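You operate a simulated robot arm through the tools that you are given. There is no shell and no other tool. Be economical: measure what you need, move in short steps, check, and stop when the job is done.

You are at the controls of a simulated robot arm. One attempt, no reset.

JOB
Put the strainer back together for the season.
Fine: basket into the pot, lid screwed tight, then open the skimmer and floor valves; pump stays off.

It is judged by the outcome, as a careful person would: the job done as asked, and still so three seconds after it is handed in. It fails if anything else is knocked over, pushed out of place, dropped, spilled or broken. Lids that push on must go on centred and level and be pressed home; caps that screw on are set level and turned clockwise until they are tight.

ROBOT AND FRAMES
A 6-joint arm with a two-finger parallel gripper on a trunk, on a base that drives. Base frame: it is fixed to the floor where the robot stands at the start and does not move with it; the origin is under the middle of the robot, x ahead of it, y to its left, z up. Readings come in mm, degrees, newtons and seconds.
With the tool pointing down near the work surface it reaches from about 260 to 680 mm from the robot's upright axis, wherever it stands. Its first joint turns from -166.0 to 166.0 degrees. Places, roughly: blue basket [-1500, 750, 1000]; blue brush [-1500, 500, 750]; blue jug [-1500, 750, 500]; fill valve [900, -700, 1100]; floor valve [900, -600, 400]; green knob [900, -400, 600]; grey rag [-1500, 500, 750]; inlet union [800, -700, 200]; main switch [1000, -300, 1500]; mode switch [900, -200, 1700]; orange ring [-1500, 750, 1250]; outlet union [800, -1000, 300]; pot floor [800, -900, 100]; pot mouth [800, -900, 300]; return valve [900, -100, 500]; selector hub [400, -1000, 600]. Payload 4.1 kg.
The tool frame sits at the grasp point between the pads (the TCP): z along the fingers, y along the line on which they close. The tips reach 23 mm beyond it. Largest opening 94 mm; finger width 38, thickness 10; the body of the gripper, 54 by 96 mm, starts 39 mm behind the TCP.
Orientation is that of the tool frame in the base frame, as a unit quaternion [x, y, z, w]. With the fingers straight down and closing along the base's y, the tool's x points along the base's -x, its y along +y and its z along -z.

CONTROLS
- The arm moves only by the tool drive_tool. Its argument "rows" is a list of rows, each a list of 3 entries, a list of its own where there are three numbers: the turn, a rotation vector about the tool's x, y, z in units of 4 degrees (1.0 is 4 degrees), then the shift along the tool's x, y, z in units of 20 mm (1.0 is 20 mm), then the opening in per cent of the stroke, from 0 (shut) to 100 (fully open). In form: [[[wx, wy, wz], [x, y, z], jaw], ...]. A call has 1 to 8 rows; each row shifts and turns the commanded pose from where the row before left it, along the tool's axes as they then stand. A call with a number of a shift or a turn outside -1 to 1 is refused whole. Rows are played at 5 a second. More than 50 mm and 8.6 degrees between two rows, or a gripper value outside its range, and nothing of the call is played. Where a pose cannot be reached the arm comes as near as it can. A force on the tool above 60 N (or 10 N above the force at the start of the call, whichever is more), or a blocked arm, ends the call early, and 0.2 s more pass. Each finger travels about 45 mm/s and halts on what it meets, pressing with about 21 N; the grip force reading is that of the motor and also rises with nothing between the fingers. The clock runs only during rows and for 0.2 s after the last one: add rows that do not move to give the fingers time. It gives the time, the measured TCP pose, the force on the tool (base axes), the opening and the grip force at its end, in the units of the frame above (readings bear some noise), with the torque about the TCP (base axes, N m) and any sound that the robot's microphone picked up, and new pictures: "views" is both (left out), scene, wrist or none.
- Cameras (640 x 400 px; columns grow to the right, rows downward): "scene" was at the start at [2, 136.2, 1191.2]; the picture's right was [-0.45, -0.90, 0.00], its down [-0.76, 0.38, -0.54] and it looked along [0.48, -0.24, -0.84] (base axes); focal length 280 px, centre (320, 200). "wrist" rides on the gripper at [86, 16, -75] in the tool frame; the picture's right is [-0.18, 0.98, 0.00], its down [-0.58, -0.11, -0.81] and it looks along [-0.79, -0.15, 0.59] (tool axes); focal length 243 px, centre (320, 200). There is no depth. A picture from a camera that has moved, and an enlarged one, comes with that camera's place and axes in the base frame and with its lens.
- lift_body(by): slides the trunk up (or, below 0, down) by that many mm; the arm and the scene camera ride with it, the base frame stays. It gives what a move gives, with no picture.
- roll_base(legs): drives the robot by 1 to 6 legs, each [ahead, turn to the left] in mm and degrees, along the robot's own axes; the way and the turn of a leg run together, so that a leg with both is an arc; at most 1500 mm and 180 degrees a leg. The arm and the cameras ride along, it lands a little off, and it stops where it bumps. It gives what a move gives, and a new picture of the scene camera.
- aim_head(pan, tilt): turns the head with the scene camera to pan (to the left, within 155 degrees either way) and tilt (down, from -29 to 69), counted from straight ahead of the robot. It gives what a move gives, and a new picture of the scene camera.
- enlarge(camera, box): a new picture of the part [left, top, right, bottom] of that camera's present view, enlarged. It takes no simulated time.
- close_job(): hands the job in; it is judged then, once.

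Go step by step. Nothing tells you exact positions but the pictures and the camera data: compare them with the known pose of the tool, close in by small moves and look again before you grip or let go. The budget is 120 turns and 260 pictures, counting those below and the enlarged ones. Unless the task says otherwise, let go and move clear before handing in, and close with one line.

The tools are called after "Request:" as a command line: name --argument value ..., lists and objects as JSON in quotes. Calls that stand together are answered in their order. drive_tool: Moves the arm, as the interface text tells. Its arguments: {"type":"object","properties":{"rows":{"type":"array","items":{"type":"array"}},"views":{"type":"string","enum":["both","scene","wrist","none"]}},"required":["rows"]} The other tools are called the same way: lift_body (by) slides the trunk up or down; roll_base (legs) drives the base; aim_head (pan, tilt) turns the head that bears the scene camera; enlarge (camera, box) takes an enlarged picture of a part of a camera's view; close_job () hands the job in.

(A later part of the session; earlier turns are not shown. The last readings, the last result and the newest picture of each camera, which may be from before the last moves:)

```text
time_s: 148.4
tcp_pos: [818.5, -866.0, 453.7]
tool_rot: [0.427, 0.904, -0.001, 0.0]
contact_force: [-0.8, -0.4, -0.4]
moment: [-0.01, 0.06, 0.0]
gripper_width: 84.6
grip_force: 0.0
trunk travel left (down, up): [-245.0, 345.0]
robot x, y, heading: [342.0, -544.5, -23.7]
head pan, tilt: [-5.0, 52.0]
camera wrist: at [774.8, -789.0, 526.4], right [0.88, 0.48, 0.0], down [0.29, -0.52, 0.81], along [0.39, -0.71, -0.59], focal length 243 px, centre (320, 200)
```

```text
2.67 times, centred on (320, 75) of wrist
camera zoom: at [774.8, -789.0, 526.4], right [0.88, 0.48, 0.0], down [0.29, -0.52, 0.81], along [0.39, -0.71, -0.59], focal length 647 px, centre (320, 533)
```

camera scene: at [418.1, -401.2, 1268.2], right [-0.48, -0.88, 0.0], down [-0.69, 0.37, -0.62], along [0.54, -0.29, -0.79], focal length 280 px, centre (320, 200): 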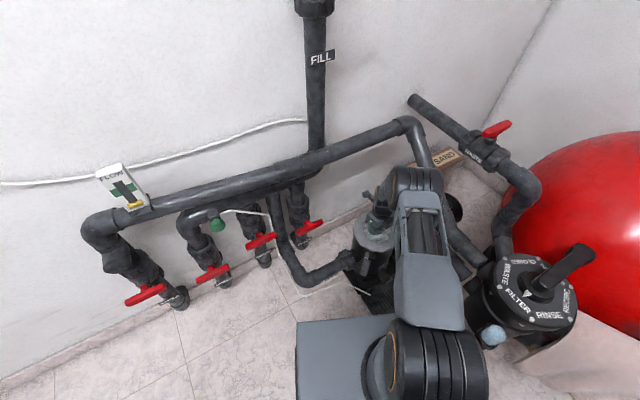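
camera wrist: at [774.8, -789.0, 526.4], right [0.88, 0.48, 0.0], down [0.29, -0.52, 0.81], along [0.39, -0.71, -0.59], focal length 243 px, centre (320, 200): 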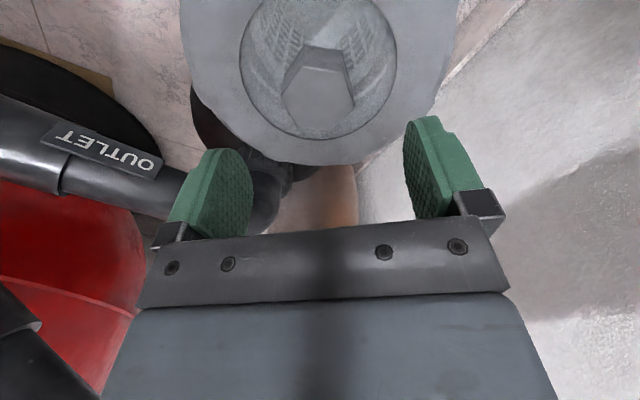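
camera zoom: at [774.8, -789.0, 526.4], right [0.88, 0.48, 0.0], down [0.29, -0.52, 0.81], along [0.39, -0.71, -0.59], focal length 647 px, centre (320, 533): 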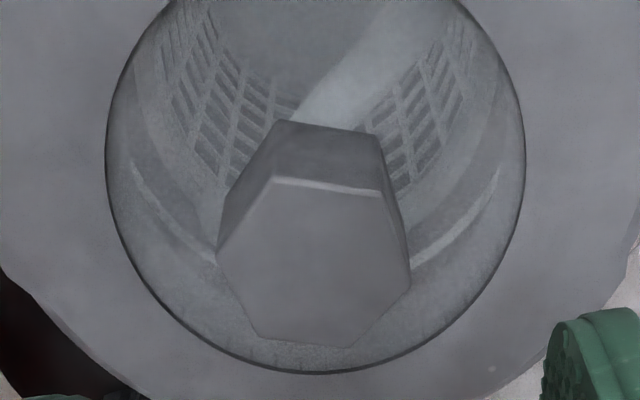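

The knob turned back about 11° when released. I'll line up with its flats, re-centre and grip again.

Request:
drive_tool --rows '[[[0, 0, 0], [-0.08, -0.09, 0], 90], [[0, 0, -0.95], [0, 0, 0.5], 90], [[0, 0, -0.9], [0, 0, 0.5], 90], [[0, 0, -0.9], [0, 0, 0.5], 90], [[0, 0, 0], [0, 0, 1], 90], [[0, 0, 0], [0, 0, 0.8], 90], [[0, 0, 0], [0, 0, 0], 90]]' --views "wrist"

Request:
enlarge --camera "wrist" --box '[200, 60, 440, 210]'

```text
time_s: 150.0
tcp_pos: [816.9, -867.1, 385.7]
tool_rot: [0.337, 0.941, 0.0, 0.0]
contact_force: [0.6, 0.2, 0.3]
moment: [-0.02, -0.01, -0.01]
gripper_width: 84.5
grip_force: 0.0
trunk travel left (down, up): [-245.0, 345.0]
robot x, y, heading: [342.9, -546.1, -23.4]
head pan, tilt: [-5.0, 52.0]
camera wrist: at [760.7, -799.9, 459.8], right [0.77, 0.64, 0.0], down [0.38, -0.45, 0.81], along [0.52, -0.62, -0.59], focal length 243 px, centre (320, 200)
```

wrist: 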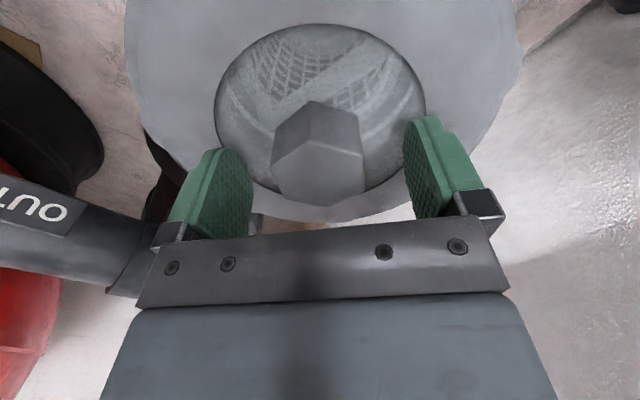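

```text
2.67 times, centred on (320, 135) of wrist
camera zoom: at [760.7, -799.9, 459.8], right [0.77, 0.64, 0.0], down [0.38, -0.45, 0.81], along [0.52, -0.62, -0.59], focal length 647 px, centre (320, 373)
```

zoom: 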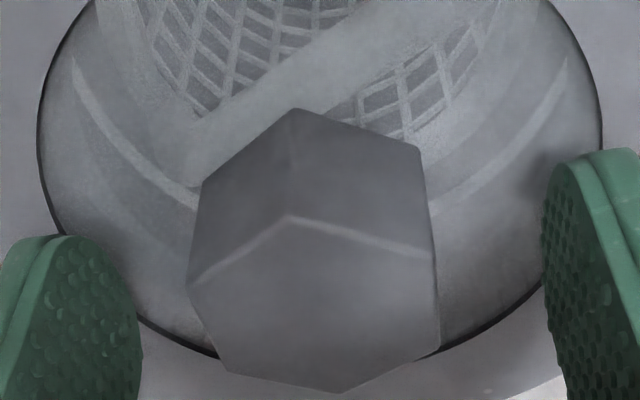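

The knob now sits about 4 mm lower, so the thread may have taken. I'll grip and turn again.

Request:
drive_tool --rows '[[[0, 0, 0], [0, 0, 0.25], 80], [[0, 0, 0], [0, 0, 0], 50], [[0, 0, 0], [0, 0, 0], 30], [[0, 0, 0], [0, 0, 0], 0], [[0, 0, 0], [0, 0, 0], 0], [[0, 0, 0], [0, 0, 0], 0]]' --views "none"

Request:
drive_tool --rows '[[[0, 0, 1], [0, 0, 0], 0], [[0, 0, 1], [0, 0, 0], 0], [[0, 0, 1], [0, 0, 0], 0], [[0, 0, 1], [0, 0, 0], 0], [[0, 0, 1], [0, 0, 0], 0], [[0, 0, 1], [0, 0, 0], 0], [[0, 0, 1], [0, 0, 0], 0], [[0, 0, 0], [0, 0, 0], 0]]' --views "wrist"

```text
time_s: 151.4
tcp_pos: [818.6, -867.8, 381.1]
tool_rot: [0.338, 0.941, -0.001, 0.0]
contact_force: [2.4, -0.3, 0.6]
moment: [-0.02, -0.13, -0.01]
gripper_width: 41.7
grip_force: 20.3
trunk travel left (down, up): [-245.0, 345.0]
robot x, y, heading: [346.5, -546.8, -23.6]
head pan, tilt: [-5.0, 52.0]
```

```text
time_s: 153.2
tcp_pos: [816.7, -868.3, 382.3]
tool_rot: [0.556, 0.831, -0.001, -0.001]
contact_force: [-7.3, 3.8, 6.3]
moment: [0.41, 0.41, -0.02]
gripper_width: 41.8
grip_force: 21.0
trunk travel left (down, up): [-245.0, 345.0]
robot x, y, heading: [342.7, -543.9, -23.5]
head pan, tilt: [-5.0, 52.0]
camera wrist: at [799.1, -782.1, 455.2], right [0.98, 0.2, 0.0], down [0.12, -0.58, 0.81], along [0.16, -0.79, -0.59], focal length 243 px, centre (320, 200)
```

wrist: 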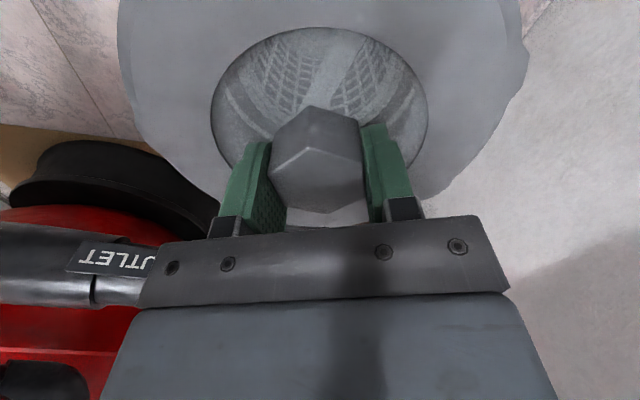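

Request:
drive_tool --rows '[[[0, 0, 1], [0, 0, 0.05], 0], [[0, 0, 1], [0, 0, 0.03], 0], [[0, 0, 1], [0, 0, 0], 0], [[0, 0, 1], [0, 0, 0.03], 0], [[0, 0, 1], [0, 0, 0], 0], [[0, 0, 1], [0, 0, 0], 0], [[0, 0, 1], [0, 0, 0], 0], [[0, 0, 0], [0, 0, 0], 0]]' --views "none"

Request:
drive_tool --rows '[[[0, 0, 1], [0, 0, 0], 0], [[0, 0, 1], [0, 0, 0], 0], [[0, 0, 1], [0, 0, 0], 0], [[0, 0, 1], [0, 0, 0], 0], [[0, 0, 1], [0, 0, 0], 0], [[0, 0, 1], [0, 0, 0], 0], [[0, 0, 1], [0, 0, 0], 0], [[0, 0, 0], [0, 0, 0], 0]]' --views "none"

Request:
drive_tool --rows '[[[0, 0, 1], [0, 0, 0], 0], [[0, 0, 1], [0, 0, 0], 0], [[0, 0, 1], [0, 0, 0], 0], [[0, 0, 1], [0, 0, 0], 0], [[0, 0, 1], [0, 0, 0], 0], [[0, 0, 1], [0, 0, 0], 0], [[0, 0, 0], [0, 0, 0], 0]]' --views "wrist"

```text
time_s: 155.0
tcp_pos: [815.9, -869.3, 381.0]
tool_rot: [0.742, 0.67, 0.0, 0.001]
contact_force: [-20.8, -2.5, 27.9]
moment: [0.18, 0.76, 0.75]
gripper_width: 42.6
grip_force: 21.3
trunk travel left (down, up): [-245.0, 345.0]
robot x, y, heading: [340.6, -542.7, -23.4]
head pan, tilt: [-5.0, 52.0]
```

```text
time_s: 156.8
tcp_pos: [817.8, -864.7, 381.7]
tool_rot: [0.882, 0.472, -0.001, -0.001]
contact_force: [-14.5, 34.8, 36.2]
moment: [0.08, -0.35, 0.07]
gripper_width: 48.4
grip_force: 21.3
trunk travel left (down, up): [-245.0, 345.0]
robot x, y, heading: [342.2, -545.3, -23.1]
head pan, tilt: [-5.0, 52.0]
```

```text
time_s: 158.4
tcp_pos: [815.3, -866.8, 382.2]
tool_rot: [0.961, 0.278, -0.002, -0.002]
contact_force: [-28.8, 27.5, 39.2]
moment: [-0.13, -0.16, 0.32]
gripper_width: 43.9
grip_force: 20.9
trunk travel left (down, up): [-245.0, 345.0]
robot x, y, heading: [344.0, -548.5, -23.6]
head pan, tilt: [-5.0, 52.0]
camera wrist: at [897.2, -835.0, 454.5], right [0.37, -0.93, 0.0], down [-0.55, -0.22, 0.81], along [-0.75, -0.3, -0.59], focal length 243 px, centre (320, 200)
```

wrist: 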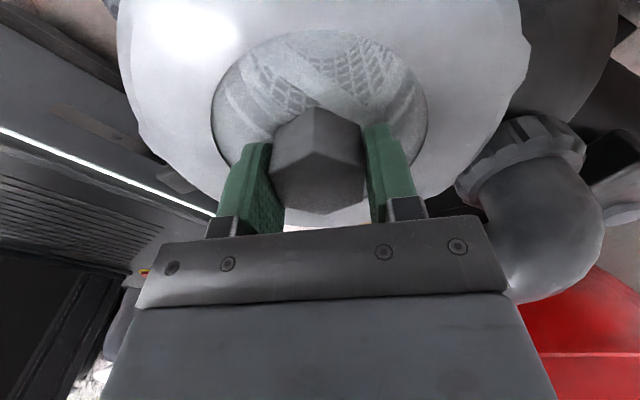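

Resistance showed up (about 0.75 N·m, then the pads slipped over a hex corner). I'll release and check whether it is really tight or just jammed.

Request:
drive_tool --rows '[[[0, 0, 0], [0, 0, -0.1], 0], [[0, 0, 0], [0, 0, 0], 30], [[0, 0, 0], [0, 0, 0], 70], [[0, 0, 0], [0, 0, 0], 80], [[0, 0, 0], [0, 0, -0.6], 80], [[0, 0, 0], [0, 0, -1], 80], [[0, 0, 0], [0, 0, -1], 80], [[0, 0, 0], [0, 0, -1], 80]]' --views "wrist"

Request:
enlarge --camera "wrist" --box '[200, 0, 440, 150]'

Request:
enlarge --camera "scene" --box '[345, 200, 415, 270]'

```text
time_s: 160.2
tcp_pos: [816.8, -868.2, 454.3]
tool_rot: [0.96, 0.279, -0.001, 0.0]
contact_force: [0.1, -0.4, 0.4]
moment: [0.0, 0.04, 0.01]
gripper_width: 75.1
grip_force: 0.0
trunk travel left (down, up): [-245.0, 345.0]
robot x, y, heading: [342.2, -545.9, -23.7]
head pan, tilt: [-5.0, 52.0]
camera wrist: at [898.4, -835.3, 526.9], right [0.37, -0.93, 0.0], down [-0.55, -0.22, 0.81], along [-0.75, -0.3, -0.59], focal length 243 px, centre (320, 200)
```

wrist: 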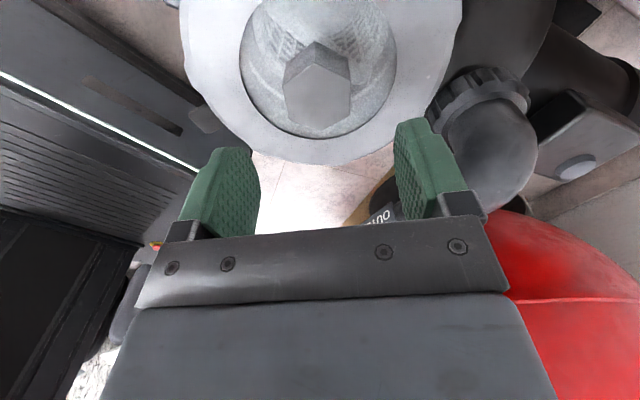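

```text
2.67 times, centred on (320, 75) of wrist
camera zoom: at [898.4, -835.3, 526.9], right [0.37, -0.93, 0.0], down [-0.55, -0.22, 0.81], along [-0.75, -0.3, -0.59], focal length 647 px, centre (320, 533)
```

zoom: 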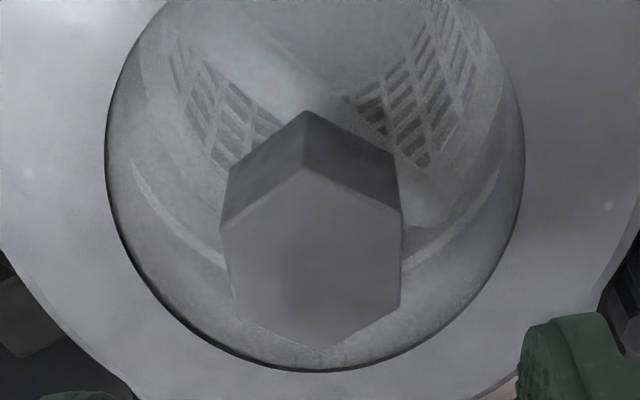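

```text
5.71 times, centred on (380, 235) of scene
camera zoom: at [419.8, -403.1, 1268.2], right [-0.48, -0.88, 0.0], down [-0.69, 0.38, -0.62], along [0.54, -0.29, -0.79], focal length 1598 px, centre (-23, 0)
```

zoom: 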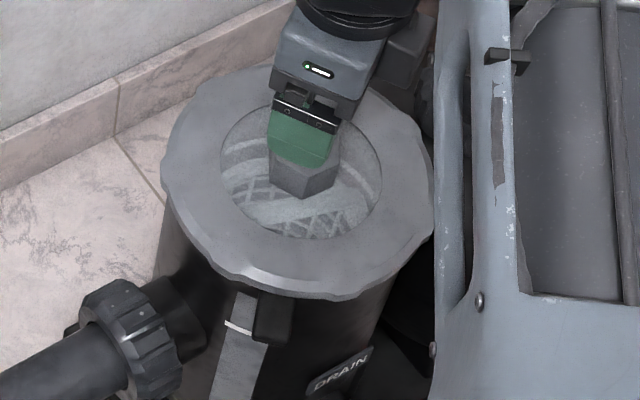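

Request:
drive_tool --rows '[[[0, 0, 0], [-0.1, -0.08, 0.7], 80], [[0, 0, 0], [0, 0, 1], 80], [[0, 0, 0], [0, 0, 1], 80], [[0, 0, 0], [0, 0, 0.9], 80], [[0, 0, 0], [0, 0, 0], 40], [[0, 0, 0], [0, 0, 0], 0], [[0, 0, 0], [0, 0, 0], 0], [[0, 0, 0], [0, 0, 0], 0]]' --views "none"

Request:
drive_tool --rows '[[[0, 0, 1], [0, 0, 0], 0], [[0, 0, 0], [0, 0, 0], 0]]' --views "none"

Request:
drive_tool --rows '[[[0, 0, 1], [0, 0, 0], 0], [[0, 0, 1], [0, 0, 0], 0], [[0, 0, 0], [0, 0, 0], 0]]' --views "none"

```text
time_s: 162.0
tcp_pos: [815.0, -868.0, 382.2]
tool_rot: [0.96, 0.28, -0.001, 0.0]
contact_force: [-4.7, 7.3, 1.8]
moment: [-0.08, -0.09, -0.13]
gripper_width: 43.8
grip_force: 20.9
trunk travel left (down, up): [-245.0, 345.0]
robot x, y, heading: [342.9, -545.8, -23.7]
head pan, tilt: [-5.0, 52.0]
```

```text
time_s: 162.6
tcp_pos: [813.9, -868.0, 381.7]
tool_rot: [0.969, 0.245, -0.001, -0.001]
contact_force: [-11.6, 8.4, 2.6]
moment: [0.03, 0.2, -0.08]
gripper_width: 42.4
grip_force: 20.6
trunk travel left (down, up): [-245.0, 345.0]
robot x, y, heading: [344.2, -544.5, -23.7]
head pan, tilt: [-5.0, 52.0]
```

```text
time_s: 163.4
tcp_pos: [814.1, -867.5, 381.7]
tool_rot: [0.984, 0.178, -0.001, 0.0]
contact_force: [-11.4, 12.4, 0.4]
moment: [-0.2, -0.11, 0.79]
gripper_width: 44.0
grip_force: 21.3
trunk travel left (down, up): [-245.0, 345.0]
robot x, y, heading: [341.4, -543.1, -23.4]
head pan, tilt: [-5.0, 52.0]
```

The same hard stop shows again with no downward press (0.79 N·m at the grip's limit, same lid angle), so the lid is screwed tight. I'll release and back off.

Request:
drive_tool --rows '[[[0, 0, 0], [0, 0, 0], 30], [[0, 0, 0], [0, 0, 0], 70], [[0, 0, 0], [0, 0, 0], 80], [[0, 0, 0], [0, 0, -0.6], 80], [[0, 0, 0], [0, 0, -1], 80], [[0, 0, 0], [0, 0, -1], 80], [[0, 0, 0], [0, 0, -1], 80], [[0, 0, 0], [0, 0, 0], 80]]' --views "wrist"

Request:
enlarge --camera "wrist" --box '[180, 0, 460, 175]'

Request:
enlarge --camera "scene" --box '[345, 200, 415, 270]'

```text
time_s: 165.2
tcp_pos: [814.8, -869.6, 453.4]
tool_rot: [0.984, 0.178, -0.001, 0.001]
contact_force: [0.1, -1.7, 0.6]
moment: [0.0, -0.01, 0.01]
gripper_width: 75.1
grip_force: 0.0
trunk travel left (down, up): [-245.0, 345.0]
robot x, y, heading: [340.0, -544.0, -23.6]
head pan, tilt: [-5.0, 52.0]
camera wrist: at [901.6, -853.5, 527.4], right [0.17, -0.99, 0.0], down [-0.58, -0.1, 0.81], along [-0.8, -0.14, -0.59], focal length 243 px, centre (320, 200)
```

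wrist: 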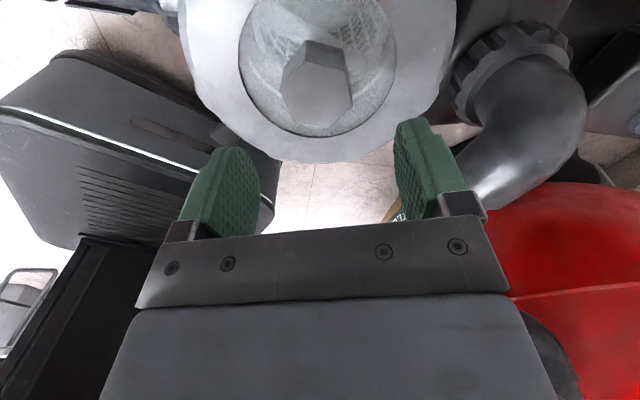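

```text
2.29 times, centred on (320, 88) of wrist
camera zoom: at [901.6, -853.5, 527.4], right [0.17, -0.99, 0.0], down [-0.58, -0.1, 0.81], along [-0.8, -0.14, -0.59], focal length 555 px, centre (320, 457)
```

zoom: 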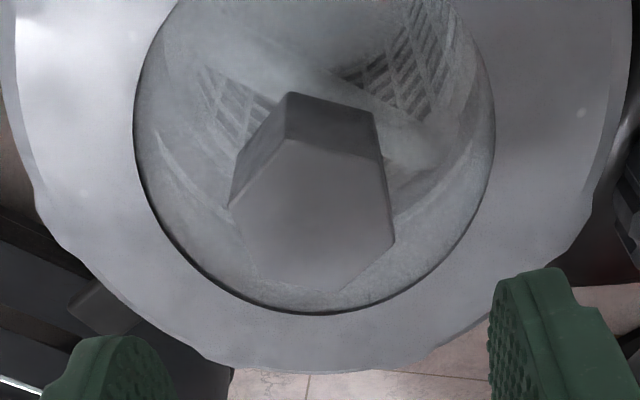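

```text
5.71 times, centred on (380, 235) of scene
camera zoom: at [419.7, -403.0, 1268.2], right [-0.48, -0.88, 0.0], down [-0.69, 0.38, -0.62], along [0.54, -0.29, -0.79], focal length 1598 px, centre (-23, 0)
```

zoom: 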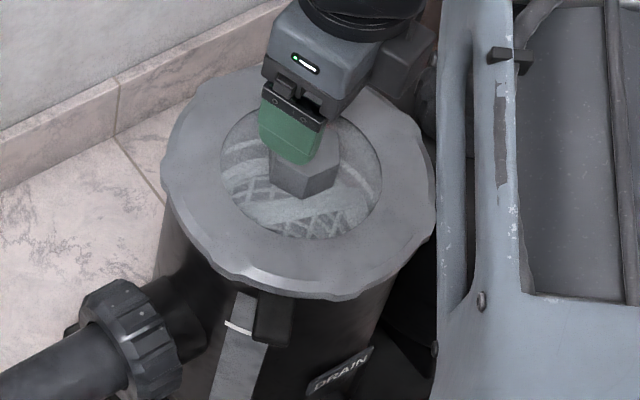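

Lid done. The FLOOR handle comes out near (911, -630, 412) and the SKIMMER handle near (906, -278, 415), both crossways on vertical pipes. I'll raise, pull back and start turning the gripper to point horizontally.

Request:
lift_body --by 180

Request:
drive_tool --rows '[[[0, 0, 0], [-1, -0.7, 0], 60], [[0, 0, 0], [-1, -0.7, 0], 60], [[0, 0, 0], [-1, -0.9, 0], 60], [[0, 0, 0], [-1, -0.9, 0], 60], [[0, 0, 0], [-0.6, -1, 0], 60], [[0, 0, 0], [-0.6, -1, 0], 60], [[0, 0, 0], [-0.6, -1, 0], 60], [[0, 0, 0], [-0.6, -1, 0], 60]]' --views "none"

Request:
drive_tool --rows '[[[0, 0, -1], [0, 0, 0], 60], [[0, 0, -1], [0, 0, 0], 60], [[0, 0, -1], [0, 0, 0], 60], [[0, 0, -1], [0, 0, 0], 60], [[0, 0, -1], [0, 0, 0], 60], [[0, 0, -1], [0, 0, 0], 60], [[0, 0, -1], [0, 0, 0], 60], [[0, 0, -1], [0, 0, 0], 60]]' --views "none"

Request:
drive_tool --rows '[[[0, 0, -1], [0, 0, 0], 60], [[0, 0, -1], [0, 0, 0], 60], [[0, 0, -1], [0, 0, 0], 60], [[0, 0, -1], [0, 0, 0], 60], [[0, 0, -1], [0, 0, 0], 60], [[0, 0, -1], [0, 0, 0], 60], [[0, 0, -1], [0, 0, 0], 60], [[0, 0, -1], [0, 0, 0], 60]]' --views "scene"

```text
time_s: 167.2
tcp_pos: [810.6, -869.2, 633.9]
tool_rot: [0.984, 0.177, -0.001, -0.002]
contact_force: [-47.0, -11.2, -4.7]
moment: [0.73, -3.19, 0.13]
gripper_width: 75.1
grip_force: 0.1
trunk travel left (down, up): [-425.0, 165.0]
robot x, y, heading: [340.2, -541.1, -24.0]
head pan, tilt: [-5.0, 52.0]
```

```text
time_s: 169.0
tcp_pos: [644.6, -778.9, 634.0]
tool_rot: [0.984, 0.177, 0.0, 0.0]
contact_force: [0.6, -0.7, -0.9]
moment: [0.03, 0.01, -0.02]
gripper_width: 56.6
grip_force: 0.1
trunk travel left (down, up): [-425.0, 165.0]
robot x, y, heading: [338.1, -546.9, -23.7]
head pan, tilt: [-5.0, 52.0]
```

```text
time_s: 170.8
tcp_pos: [643.4, -778.2, 635.0]
tool_rot: [0.897, 0.442, 0.001, -0.001]
contact_force: [1.1, 0.7, -0.6]
moment: [0.01, -0.02, 0.01]
gripper_width: 56.4
grip_force: 0.1
trunk travel left (down, up): [-425.0, 165.0]
robot x, y, heading: [340.1, -546.0, -23.5]
head pan, tilt: [-5.0, 52.0]
```

```text
time_s: 172.6
tcp_pos: [645.2, -778.4, 634.2]
tool_rot: [0.74, 0.672, -0.001, -0.001]
contact_force: [0.3, -1.0, -0.1]
moment: [0.04, 0.03, -0.02]
gripper_width: 56.4
grip_force: 0.0
trunk travel left (down, up): [-425.0, 165.0]
robot x, y, heading: [341.3, -544.8, -23.6]
head pan, tilt: [-5.0, 52.0]
camera scene: at [419.7, -403.1, 1448.2], right [-0.48, -0.88, 0.0], down [-0.69, 0.38, -0.62], along [0.54, -0.29, -0.79], focal length 280 px, centre (320, 200)
```

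scene: 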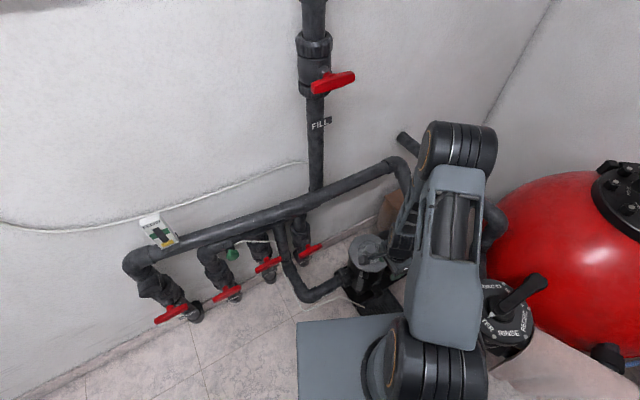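

Request:
drive_tool --rows '[[[0, 0, -0.17], [0.88, 0.2, 0], 60], [[0, 0, -0.17], [0.88, 0.2, 0], 60], [[0, 0, -0.17], [0.88, 0.2, 0], 60], [[0, 0, -0.17], [0.88, 0.2, 0], 60], [[0, 0, -0.17], [0.88, 0.2, 0], 60], [[0, 0, -0.17], [0.88, 0.2, 0], 60], [[0, 0, -0.17], [0.88, 0.2, 0], 60], [[0, 0, -0.17], [0.88, 0.2, 0], 60]]' --views "none"

Request:
drive_tool --rows '[[[-1, 0, 0], [0, 0, 0], 60], [[-1, 0, 0], [0, 0, 0], 60], [[-1, 0, 0], [0, 0, 0], 60], [[-1, 0, 0], [0, 0, 0], 60], [[-1, 0, 0], [0, 0, 0], 60], [[-1, 0, 0], [0, 0, 0], 60], [[-1, 0, 0], [0, 0, 0], 60], [[-1, 0, 0], [0, 0, 0], 60]]' --views "none"

Request:
drive_tool --rows '[[[-1, 0, 0], [0, 0, 0], 60], [[-1, 0, 0], [0, 0, 0], 60], [[-1, 0, 0], [0, 0, 0], 60], [[-1, 0, 0], [0, 0, 0], 60], [[-1, 0, 0], [0, 0, 0], 60], [[-1, 0, 0], [0, 0, 0], 60], [[-1, 0, 0], [0, 0, 0], 60], [[-1, 0, 0], [0, 0, 0], 60]]' --views "both"

```text
time_s: 174.4
tcp_pos: [686.7, -638.1, 634.2]
tool_rot: [0.708, 0.706, 0.0, -0.001]
contact_force: [-0.4, -0.3, 0.2]
moment: [-0.01, 0.0, -0.03]
gripper_width: 56.2
grip_force: 0.1
trunk travel left (down, up): [-425.0, 165.0]
robot x, y, heading: [342.3, -541.8, -23.7]
head pan, tilt: [-5.0, 52.0]
```

```text
time_s: 176.2
tcp_pos: [684.5, -640.1, 633.3]
tool_rot: [0.68, 0.68, 0.195, 0.195]
contact_force: [-0.2, -0.1, 0.7]
moment: [-0.01, 0.03, 0.01]
gripper_width: 56.6
grip_force: 0.0
trunk travel left (down, up): [-425.0, 165.0]
robot x, y, heading: [345.9, -543.1, -23.7]
head pan, tilt: [-5.0, 52.0]
```

```text
time_s: 178.0
tcp_pos: [684.0, -640.1, 634.4]
tool_rot: [0.601, 0.599, 0.374, 0.375]
contact_force: [-0.1, 0.3, 0.0]
moment: [0.04, -0.01, 0.02]
gripper_width: 56.4
grip_force: 0.0
trunk travel left (down, up): [-425.0, 165.0]
robot x, y, heading: [343.3, -542.5, -23.6]
head pan, tilt: [-5.0, 52.0]
camera scene: at [419.7, -403.0, 1448.2], right [-0.48, -0.88, 0.0], down [-0.69, 0.38, -0.62], along [0.54, -0.29, -0.79], focal length 280 px, centre (320, 200)
camera wrist: at [624.1, -553.5, 679.9], right [0.43, -0.18, 0.88], down [-0.77, -0.58, 0.26], along [0.46, -0.79, -0.39], focal length 243 px, centre (320, 200)
```

scene: 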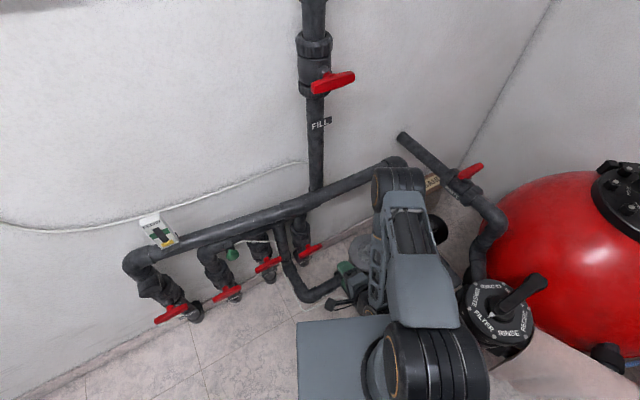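
wrist: 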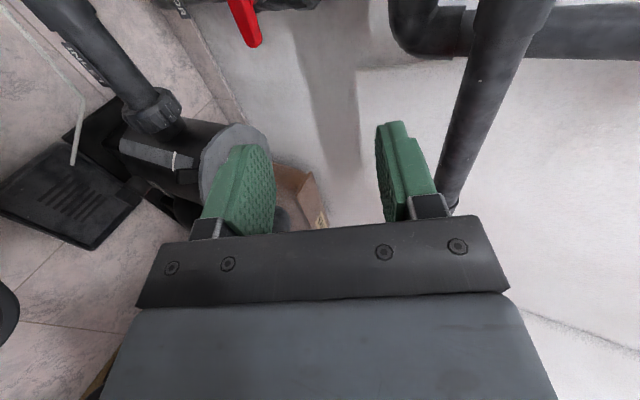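

Request:
drive_tool --rows '[[[-1, 0, 0], [0, 0, 0], 80], [[-1, 0, 0], [0, 0, 0], 80], [[-1, 0, 0], [0, 0, 0], 80], [[-1, 0, 0], [0, 0, 0], 80], [[-1, 0, 0], [0, 0, 0], 80], [[-1, 0, 0], [0, 0, 0], 80], [[-0.5, 0, 0], [0, 0, 0], 80]]' --views "wrist"

Request:
lift_body --by -200

Request:
drive_tool --rows '[[[0, 0, 0], [0, 0, 0], 80]]' --views "both"

Request:
enlarge --camera "scene" --box '[220, 190, 400, 310]'

```text
time_s: 179.6
tcp_pos: [683.1, -663.4, 632.2]
tool_rot: [0.5, 0.501, 0.5, 0.499]
contact_force: [-0.1, -0.5, -1.3]
moment: [0.01, 0.03, 0.01]
gripper_width: 75.3
grip_force: 0.0
out of reach, approached as far as the arm can: row 6, 7
trunk travel left (down, up): [-425.0, 165.0]
robot x, y, heading: [340.8, -546.1, -23.5]
head pan, tilt: [-5.0, 52.0]
camera wrist: at [608.7, -577.0, 647.1], right [0.0, -0.18, 0.98], down [-0.8, -0.58, -0.11], along [0.59, -0.79, -0.15], focal length 243 px, centre (320, 200)
```

wrist: 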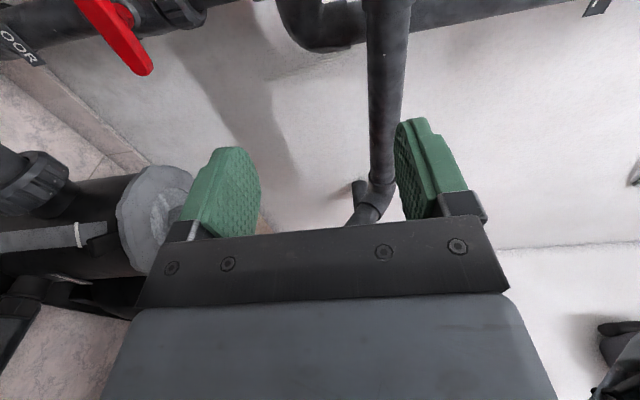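

```text
time_s: 181.7
tcp_pos: [684.3, -662.8, 431.1]
tool_rot: [0.501, 0.502, 0.499, 0.498]
contact_force: [-0.1, 0.4, 0.0]
moment: [0.04, -0.01, 0.02]
gripper_width: 75.1
grip_force: 0.0
trunk travel left (down, up): [-225.0, 365.0]
robot x, y, heading: [342.4, -543.5, -23.4]
head pan, tilt: [-5.0, 52.0]
```

```text
time_s: 182.1
tcp_pos: [685.7, -663.8, 431.8]
tool_rot: [0.5, 0.502, 0.5, 0.499]
contact_force: [-0.7, 0.4, -0.8]
moment: [-0.02, 0.01, -0.01]
gripper_width: 75.0
grip_force: 0.1
trunk travel left (down, up): [-225.0, 365.0]
robot x, y, heading: [338.3, -547.0, -23.7]
head pan, tilt: [-5.0, 52.0]
camera scene: at [419.7, -403.1, 1248.2], right [-0.48, -0.88, 0.0], down [-0.69, 0.38, -0.62], along [0.54, -0.29, -0.79], focal length 280 px, centre (320, 200)
camera wrist: at [608.8, -576.9, 447.1], right [0.01, -0.18, 0.98], down [-0.81, -0.58, -0.11], along [0.59, -0.79, -0.15], focal length 243 px, centre (320, 200)
```

scene: 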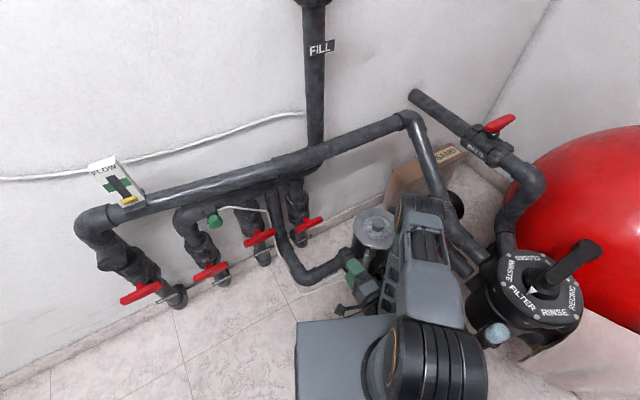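
wrist: 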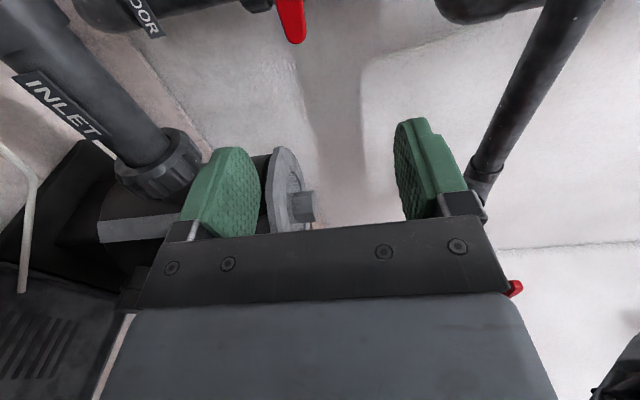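

```text
3.33 times, centred on (310, 250) of scene
camera zoom: at [419.7, -403.1, 1248.2], right [-0.48, -0.88, 0.0], down [-0.69, 0.38, -0.62], along [0.54, -0.29, -0.79], focal length 932 px, centre (353, 33)
```

zoom: 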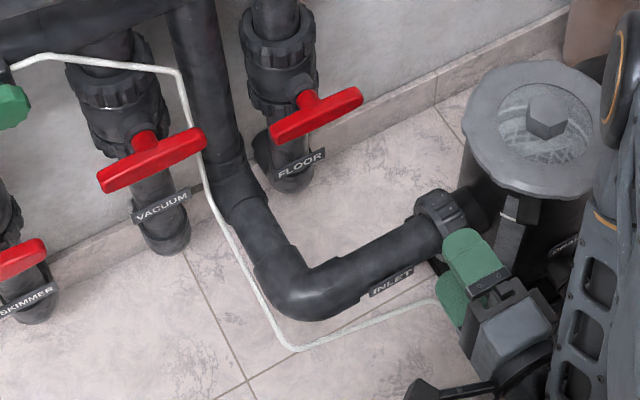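

The gripper is horizontal now. I'll go forward to the FLOOR valve handle, stopping short to check alignment.

Request:
drive_tool --rows '[[[0, 0, 0], [0.28, -0.2, 0.96], 80], [[0, 0, 0], [0.28, -0.2, 0.96], 80], [[0, 0, 0], [0.28, -0.2, 0.96], 80], [[0, 0, 0], [0.28, -0.2, 0.96], 80], [[0, 0, 0], [0.28, -0.2, 0.96], 80], [[0, 0, 0], [0.28, -0.2, 0.96], 80], [[0, 0, 0], [0, 0, 0], 80]]' --views "both"

Request:
enlarge --camera "scene" --box '[260, 180, 380, 280]'

```text
time_s: 183.7
tcp_pos: [800.7, -630.0, 407.6]
tool_rot: [0.5, 0.502, 0.499, 0.498]
contact_force: [0.3, 0.0, -0.5]
moment: [0.01, 0.02, 0.02]
gripper_width: 74.9
grip_force: 0.0
trunk travel left (down, up): [-225.0, 365.0]
robot x, y, heading: [344.8, -543.0, -23.6]
head pan, tilt: [-5.0, 52.0]
camera scene: at [419.7, -403.0, 1248.2], right [-0.48, -0.88, 0.0], down [-0.69, 0.38, -0.62], along [0.54, -0.29, -0.79], focal length 280 px, centre (320, 200)
camera wrist: at [724.5, -544.0, 423.4], right [0.01, -0.18, 0.98], down [-0.81, -0.58, -0.11], along [0.59, -0.79, -0.15], focal length 243 px, centre (320, 200)
```

scene: 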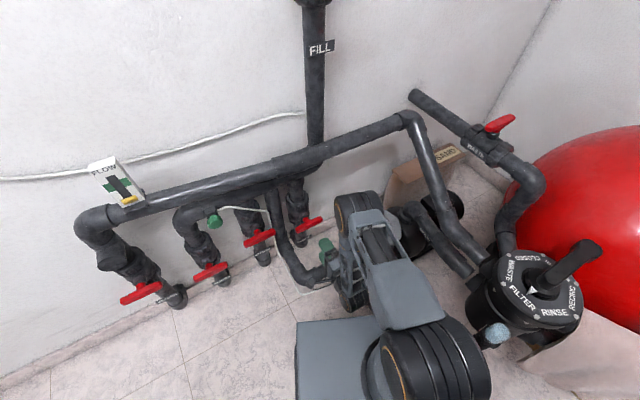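
wrist: 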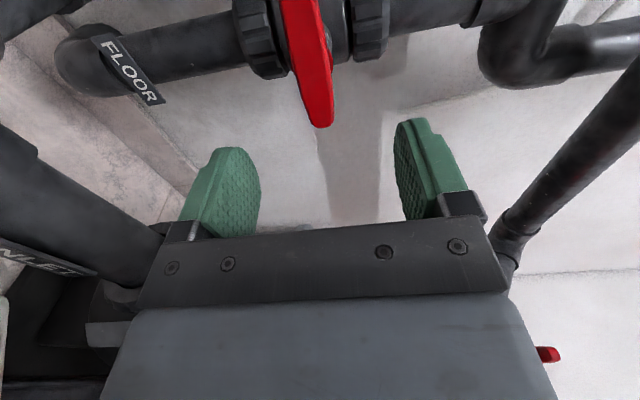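

```text
4.00 times, centred on (320, 230) of scene
camera zoom: at [419.7, -403.0, 1248.2], right [-0.48, -0.88, 0.0], down [-0.69, 0.38, -0.62], along [0.54, -0.29, -0.79], focal length 1119 px, centre (320, 80)
```

zoom: 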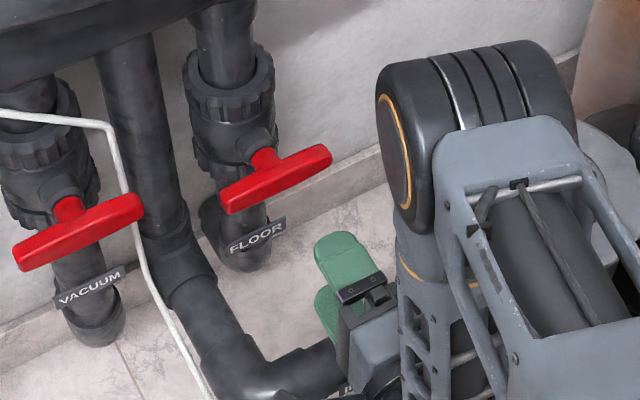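

Request:
drive_tool --rows '[[[0, 0, 0], [-0.1, -0.45, 0.5], 80], [[0, 0, 0], [0, 0, 0.9], 80], [[0, 0, 0], [0, 0, 0.9], 80], [[0, 0, 0], [0, 0, 0.9], 80], [[0, 0, 0], [0, 0, 0.8], 80], [[0, 0, 0], [0, 0, 0], 80]]' --views "both"

Request:
enlarge --camera "scene" --box '[260, 180, 380, 280]'

```text
time_s: 185.1
tcp_pos: [879.7, -630.1, 397.4]
tool_rot: [0.501, 0.502, 0.499, 0.499]
contact_force: [0.1, 0.2, 0.2]
moment: [-0.01, 0.01, 0.03]
gripper_width: 75.2
grip_force: 0.1
trunk travel left (down, up): [-225.0, 365.0]
robot x, y, heading: [342.2, -544.6, -23.5]
head pan, tilt: [-5.0, 52.0]
camera scene: at [419.7, -403.0, 1248.2], right [-0.48, -0.88, 0.0], down [-0.69, 0.38, -0.62], along [0.54, -0.29, -0.79], focal length 280 px, centre (320, 200)
camera wrist: at [804.3, -544.1, 412.6], right [0.01, -0.18, 0.98], down [-0.81, -0.58, -0.1], along [0.59, -0.79, -0.15], focal length 243 px, centre (320, 200)
```

scene: 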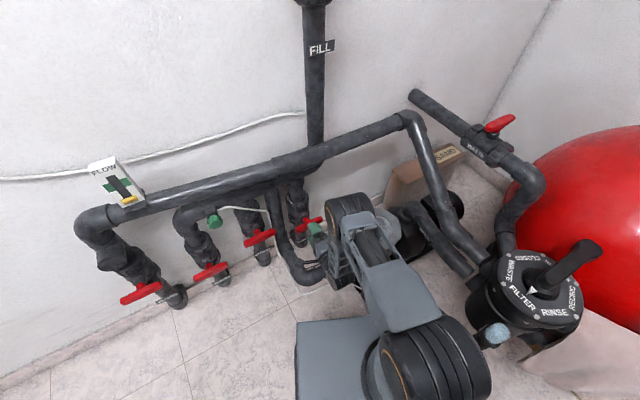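
wrist: 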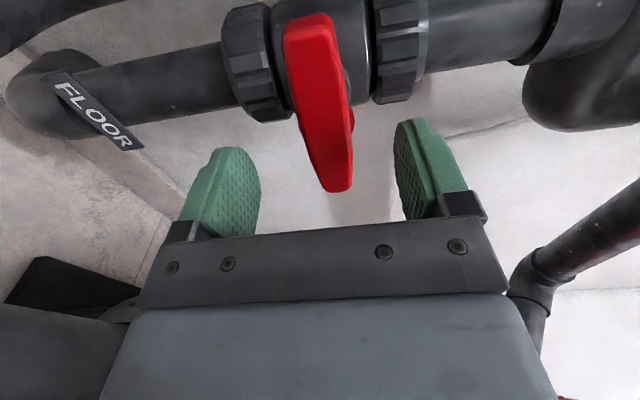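

```text
4.00 times, centred on (320, 230) of scene
camera zoom: at [419.7, -403.0, 1248.2], right [-0.48, -0.88, 0.0], down [-0.69, 0.38, -0.62], along [0.54, -0.29, -0.79], focal length 1119 px, centre (320, 80)
```

zoom: 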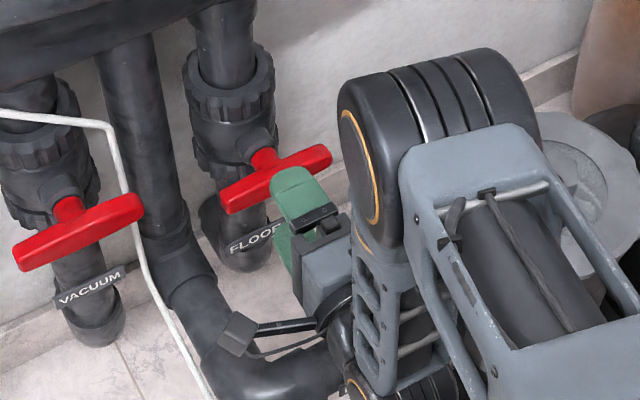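

The bar is centred between the pads. I'll move in 32 mm and close.

Request:
drive_tool --rows '[[[0, 0, 0], [0, 0.1, 0.8], 80], [[0, 0, 0], [0, 0, 0.8], 80], [[0, 0, 0], [0, 0, 0], 50], [[0, 0, 0], [0, 0, 0], 20], [[0, 0, 0], [0, 0, 0], 0], [[0, 0, 0], [0, 0, 0], 0], [[0, 0, 0], [0, 0, 0], 0]]' --views "wrist"

```text
time_s: 186.7
tcp_pos: [911.0, -630.6, 400.6]
tool_rot: [0.499, 0.501, 0.5, 0.499]
contact_force: [-1.0, 1.4, 12.3]
moment: [-0.06, -0.27, 0.16]
gripper_width: 28.0
grip_force: 45.1
trunk travel left (down, up): [-225.0, 365.0]
robot x, y, heading: [338.9, -546.7, -23.8]
head pan, tilt: [-5.0, 52.0]
camera wrist: at [835.9, -544.3, 415.3], right [0.0, -0.18, 0.98], down [-0.8, -0.58, -0.11], along [0.59, -0.79, -0.15], focal length 243 px, centre (320, 200)
```

wrist: 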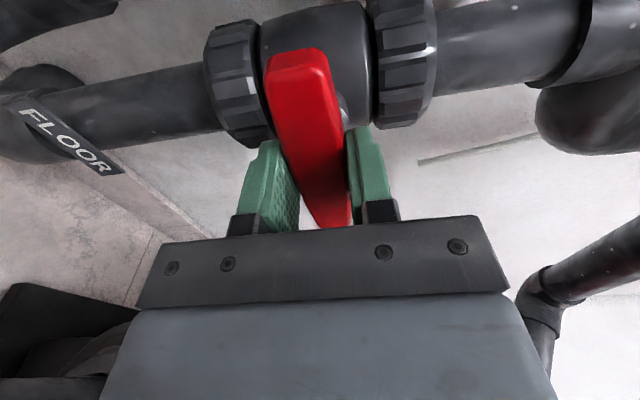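

Gripped. I'll try two small steps counter-clockwise to see which way it turns.

Request:
drive_tool --rows '[[[0, 0, -1], [0, 0.05, 0], 0], [[0, 0, -1], [0, 0, 0], 0], [[0, 0, 0], [0, 0, 0], 0]]' --views "none"

```text
time_s: 187.5
tcp_pos: [910.6, -630.1, 398.9]
tool_rot: [0.464, 0.536, 0.463, 0.532]
contact_force: [4.5, 4.5, 1.1]
moment: [0.0, -0.78, -1.05]
gripper_width: 27.8
grip_force: 45.2
trunk travel left (down, up): [-225.0, 365.0]
robot x, y, heading: [342.0, -547.3, -23.4]
head pan, tilt: [-5.0, 52.0]
```

Request:
drive_tool --rows '[[[0, 0, -1], [0, 0, 0], 0], [[0, 0, -1], [0, 0, 0], 0], [[0, 0, -1], [0, 0, 0], 0], [[0, 0, -1], [0, 0, 0], 0], [[0, 0, -1], [0, 0, 0], 0], [[0, 0, 0], [0, 0, 0], 0]]' --views "wrist"

```text
time_s: 188.9
tcp_pos: [911.1, -632.2, 398.7]
tool_rot: [0.364, 0.61, 0.364, 0.603]
contact_force: [18.9, 2.5, -22.4]
moment: [0.11, -0.73, -0.51]
gripper_width: 27.7
grip_force: 45.0
trunk travel left (down, up): [-225.0, 365.0]
robot x, y, heading: [341.5, -545.9, -23.7]
head pan, tilt: [-5.0, 52.0]
camera wrist: at [835.6, -547.3, 372.2], right [0.01, 0.3, 0.95], down [-0.8, -0.57, 0.19], along [0.6, -0.77, 0.24], focal length 243 px, centre (320, 200)
```

wrist: 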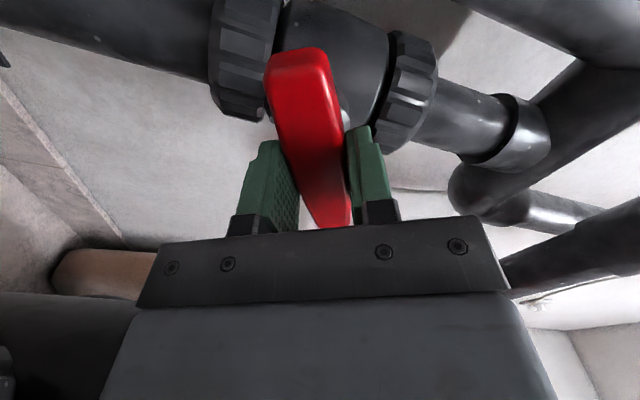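

The handle is turning freely. I'll continue, with a small correction for the side load.

Request:
drive_tool --rows '[[[0, 0, 0], [0.05, -0.09, 0.05], 0], [[0, 0, -1], [0, 0, 0], 0], [[0, 0, -1], [0, 0, 0], 0], [[0, 0, -1], [0, 0, 0], 0], [[0, 0, -1], [0, 0, 0], 0], [[0, 0, -1], [0, 0, 0], 0], [[0, 0, -1], [0, 0, 0], 0], [[0, 0, 0], [0, 0, 0], 0]]' --views "none"

```text
time_s: 190.7
tcp_pos: [910.8, -631.2, 396.8]
tool_rot: [0.231, 0.671, 0.229, 0.667]
contact_force: [-24.8, -12.0, -6.3]
moment: [0.05, -0.44, 0.03]
gripper_width: 28.2
grip_force: 44.6
trunk travel left (down, up): [-225.0, 365.0]
robot x, y, heading: [343.8, -545.8, -23.5]
head pan, tilt: [-5.0, 52.0]
```

Request:
drive_tool --rows '[[[0, 0, 0], [-0.03, -0.04, -0.07], 0], [[0, 0, -1], [0, 0, 0], 0], [[0, 0, -1], [0, 0, 0], 0], [[0, 0, -1], [0, 0, 0], 0], [[0, 0, -1], [0, 0, 0], 0], [[0, 0, -1], [0, 0, 0], 0], [[0, 0, -1], [0, 0, 0], 0], [[0, 0, 0], [0, 0, 0], 0]]' --views "none"

Request:
drive_tool --rows '[[[0, 0, -1], [0, 0, 0], 0], [[0, 0, -1], [0, 0, 0], 0], [[0, 0, -1], [0, 0, 0], 0], [[0, 0, 0], [0, 0, 0], 0]]' --views "both"

```text
time_s: 192.5
tcp_pos: [911.7, -631.8, 397.8]
tool_rot: [0.086, 0.704, 0.086, 0.7]
contact_force: [13.0, -13.4, -21.4]
moment: [0.09, -0.31, 0.44]
gripper_width: 27.9
grip_force: 45.1
trunk travel left (down, up): [-225.0, 365.0]
robot x, y, heading: [343.0, -542.8, -23.5]
head pan, tilt: [-5.0, 52.0]
```

```text
time_s: 193.5
tcp_pos: [911.3, -632.3, 397.8]
tool_rot: [0.012, 0.709, 0.013, 0.705]
contact_force: [17.3, -18.4, -17.1]
moment: [0.07, -0.62, 0.45]
gripper_width: 28.3
grip_force: 44.8
trunk travel left (down, up): [-225.0, 365.0]
robot x, y, heading: [344.4, -542.8, -23.7]
head pan, tilt: [-5.0, 52.0]
camera scene: at [421.6, -404.1, 1248.2], right [-0.48, -0.88, 0.0], down [-0.69, 0.38, -0.61], along [0.54, -0.29, -0.79], focal length 280 px, centre (320, 200)
camera wrist: at [836.0, -614.4, 310.9], right [0.0, 0.98, 0.22], down [-0.8, -0.13, 0.58], along [0.6, -0.17, 0.78], focal length 243 px, centre (320, 200)
```

scene: 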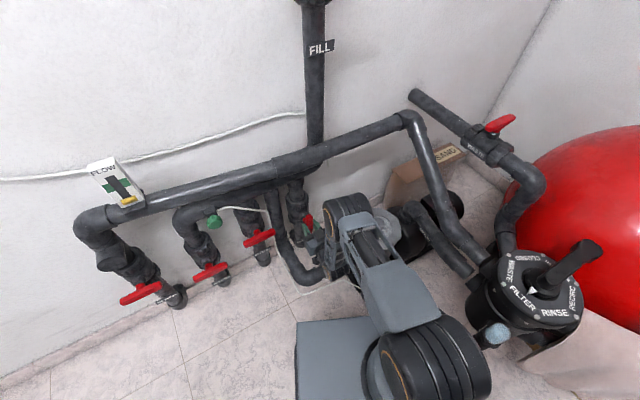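
wrist: 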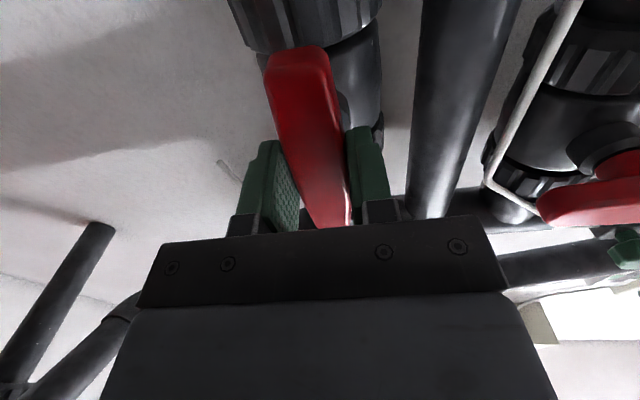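

Request:
drive_tool --rows '[[[0, 0, -0.6], [0.05, -0.05, 0.04], 0], [[0, 0, 0], [0, 0, 0], 0]]' --views "none"

Request:
drive_tool --rows '[[[0, 0, -0.7], [0, 0, 0], 0], [[0, 0, 0], [0, 0, 0], 0]]' --views "none"

```text
time_s: 194.1
tcp_pos: [911.0, -633.9, 397.8]
tool_rot: [-0.004, 0.709, -0.003, 0.706]
contact_force: [9.6, -17.5, -1.1]
moment: [0.03, 1.12, 0.42]
gripper_width: 28.2
grip_force: 44.8
trunk travel left (down, up): [-225.0, 365.0]
robot x, y, heading: [340.1, -542.6, -23.8]
head pan, tilt: [-5.0, 52.0]
```

```text
time_s: 194.7
tcp_pos: [911.9, -633.6, 397.5]
tool_rot: [-0.02, 0.708, -0.018, 0.706]
contact_force: [7.8, -11.8, -1.4]
moment: [2.13, -0.31, -0.18]
gripper_width: 28.7
grip_force: 44.6
trunk travel left (down, up): [-225.0, 365.0]
robot x, y, heading: [341.9, -542.9, -23.6]
head pan, tilt: [-5.0, 52.0]
```

The FLOOR valve hit its open stop at about 92°. I'll let go and back straight out.

Request:
drive_tool --rows '[[[0, 0, 0], [0, 0, 0], 30], [[0, 0, 0], [0, 0, 0], 60], [[0, 0, 0], [0, 0, 0], 60], [[0, 0, 0], [0, 0, -1], 60], [[0, 0, 0], [0, 0, -1], 60], [[0, 0, 0], [0, 0, -1], 60], [[0, 0, 0], [0, 0, -1], 60], [[0, 0, 0], [0, 0, -1], 60]]' --views "wrist"

Request:
enlarge --camera "scene" --box '[170, 180, 380, 290]'

```text
time_s: 196.5
tcp_pos: [811.6, -632.3, 397.2]
tool_rot: [-0.02, 0.709, -0.02, 0.705]
contact_force: [-0.3, 0.2, 0.7]
moment: [0.01, -0.01, -0.01]
gripper_width: 56.5
grip_force: 0.0
trunk travel left (down, up): [-225.0, 365.0]
robot x, y, heading: [338.5, -543.7, -23.4]
head pan, tilt: [-5.0, 52.0]
camera wrist: at [735.8, -621.6, 309.8], right [0.0, 0.99, 0.13], down [-0.8, -0.08, 0.59], along [0.6, -0.1, 0.8], focal length 243 px, centre (320, 200)
```

wrist: 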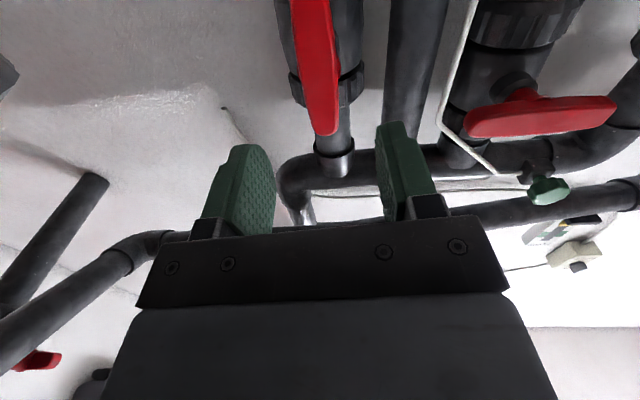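

```text
3.05 times, centred on (275, 235) of scene
camera zoom: at [419.7, -403.2, 1248.2], right [-0.48, -0.88, 0.0], down [-0.69, 0.38, -0.62], along [0.54, -0.29, -0.79], focal length 852 px, centre (457, 93)
```

zoom: 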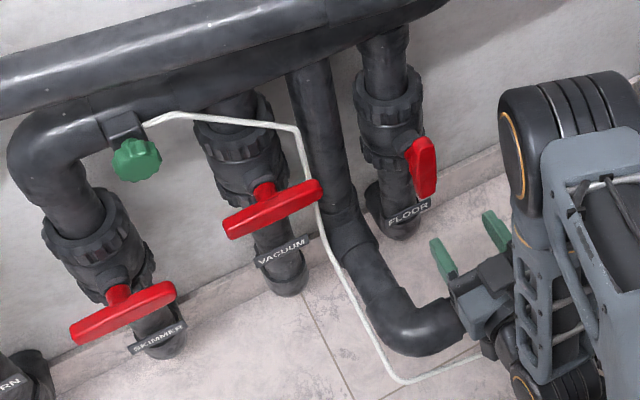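

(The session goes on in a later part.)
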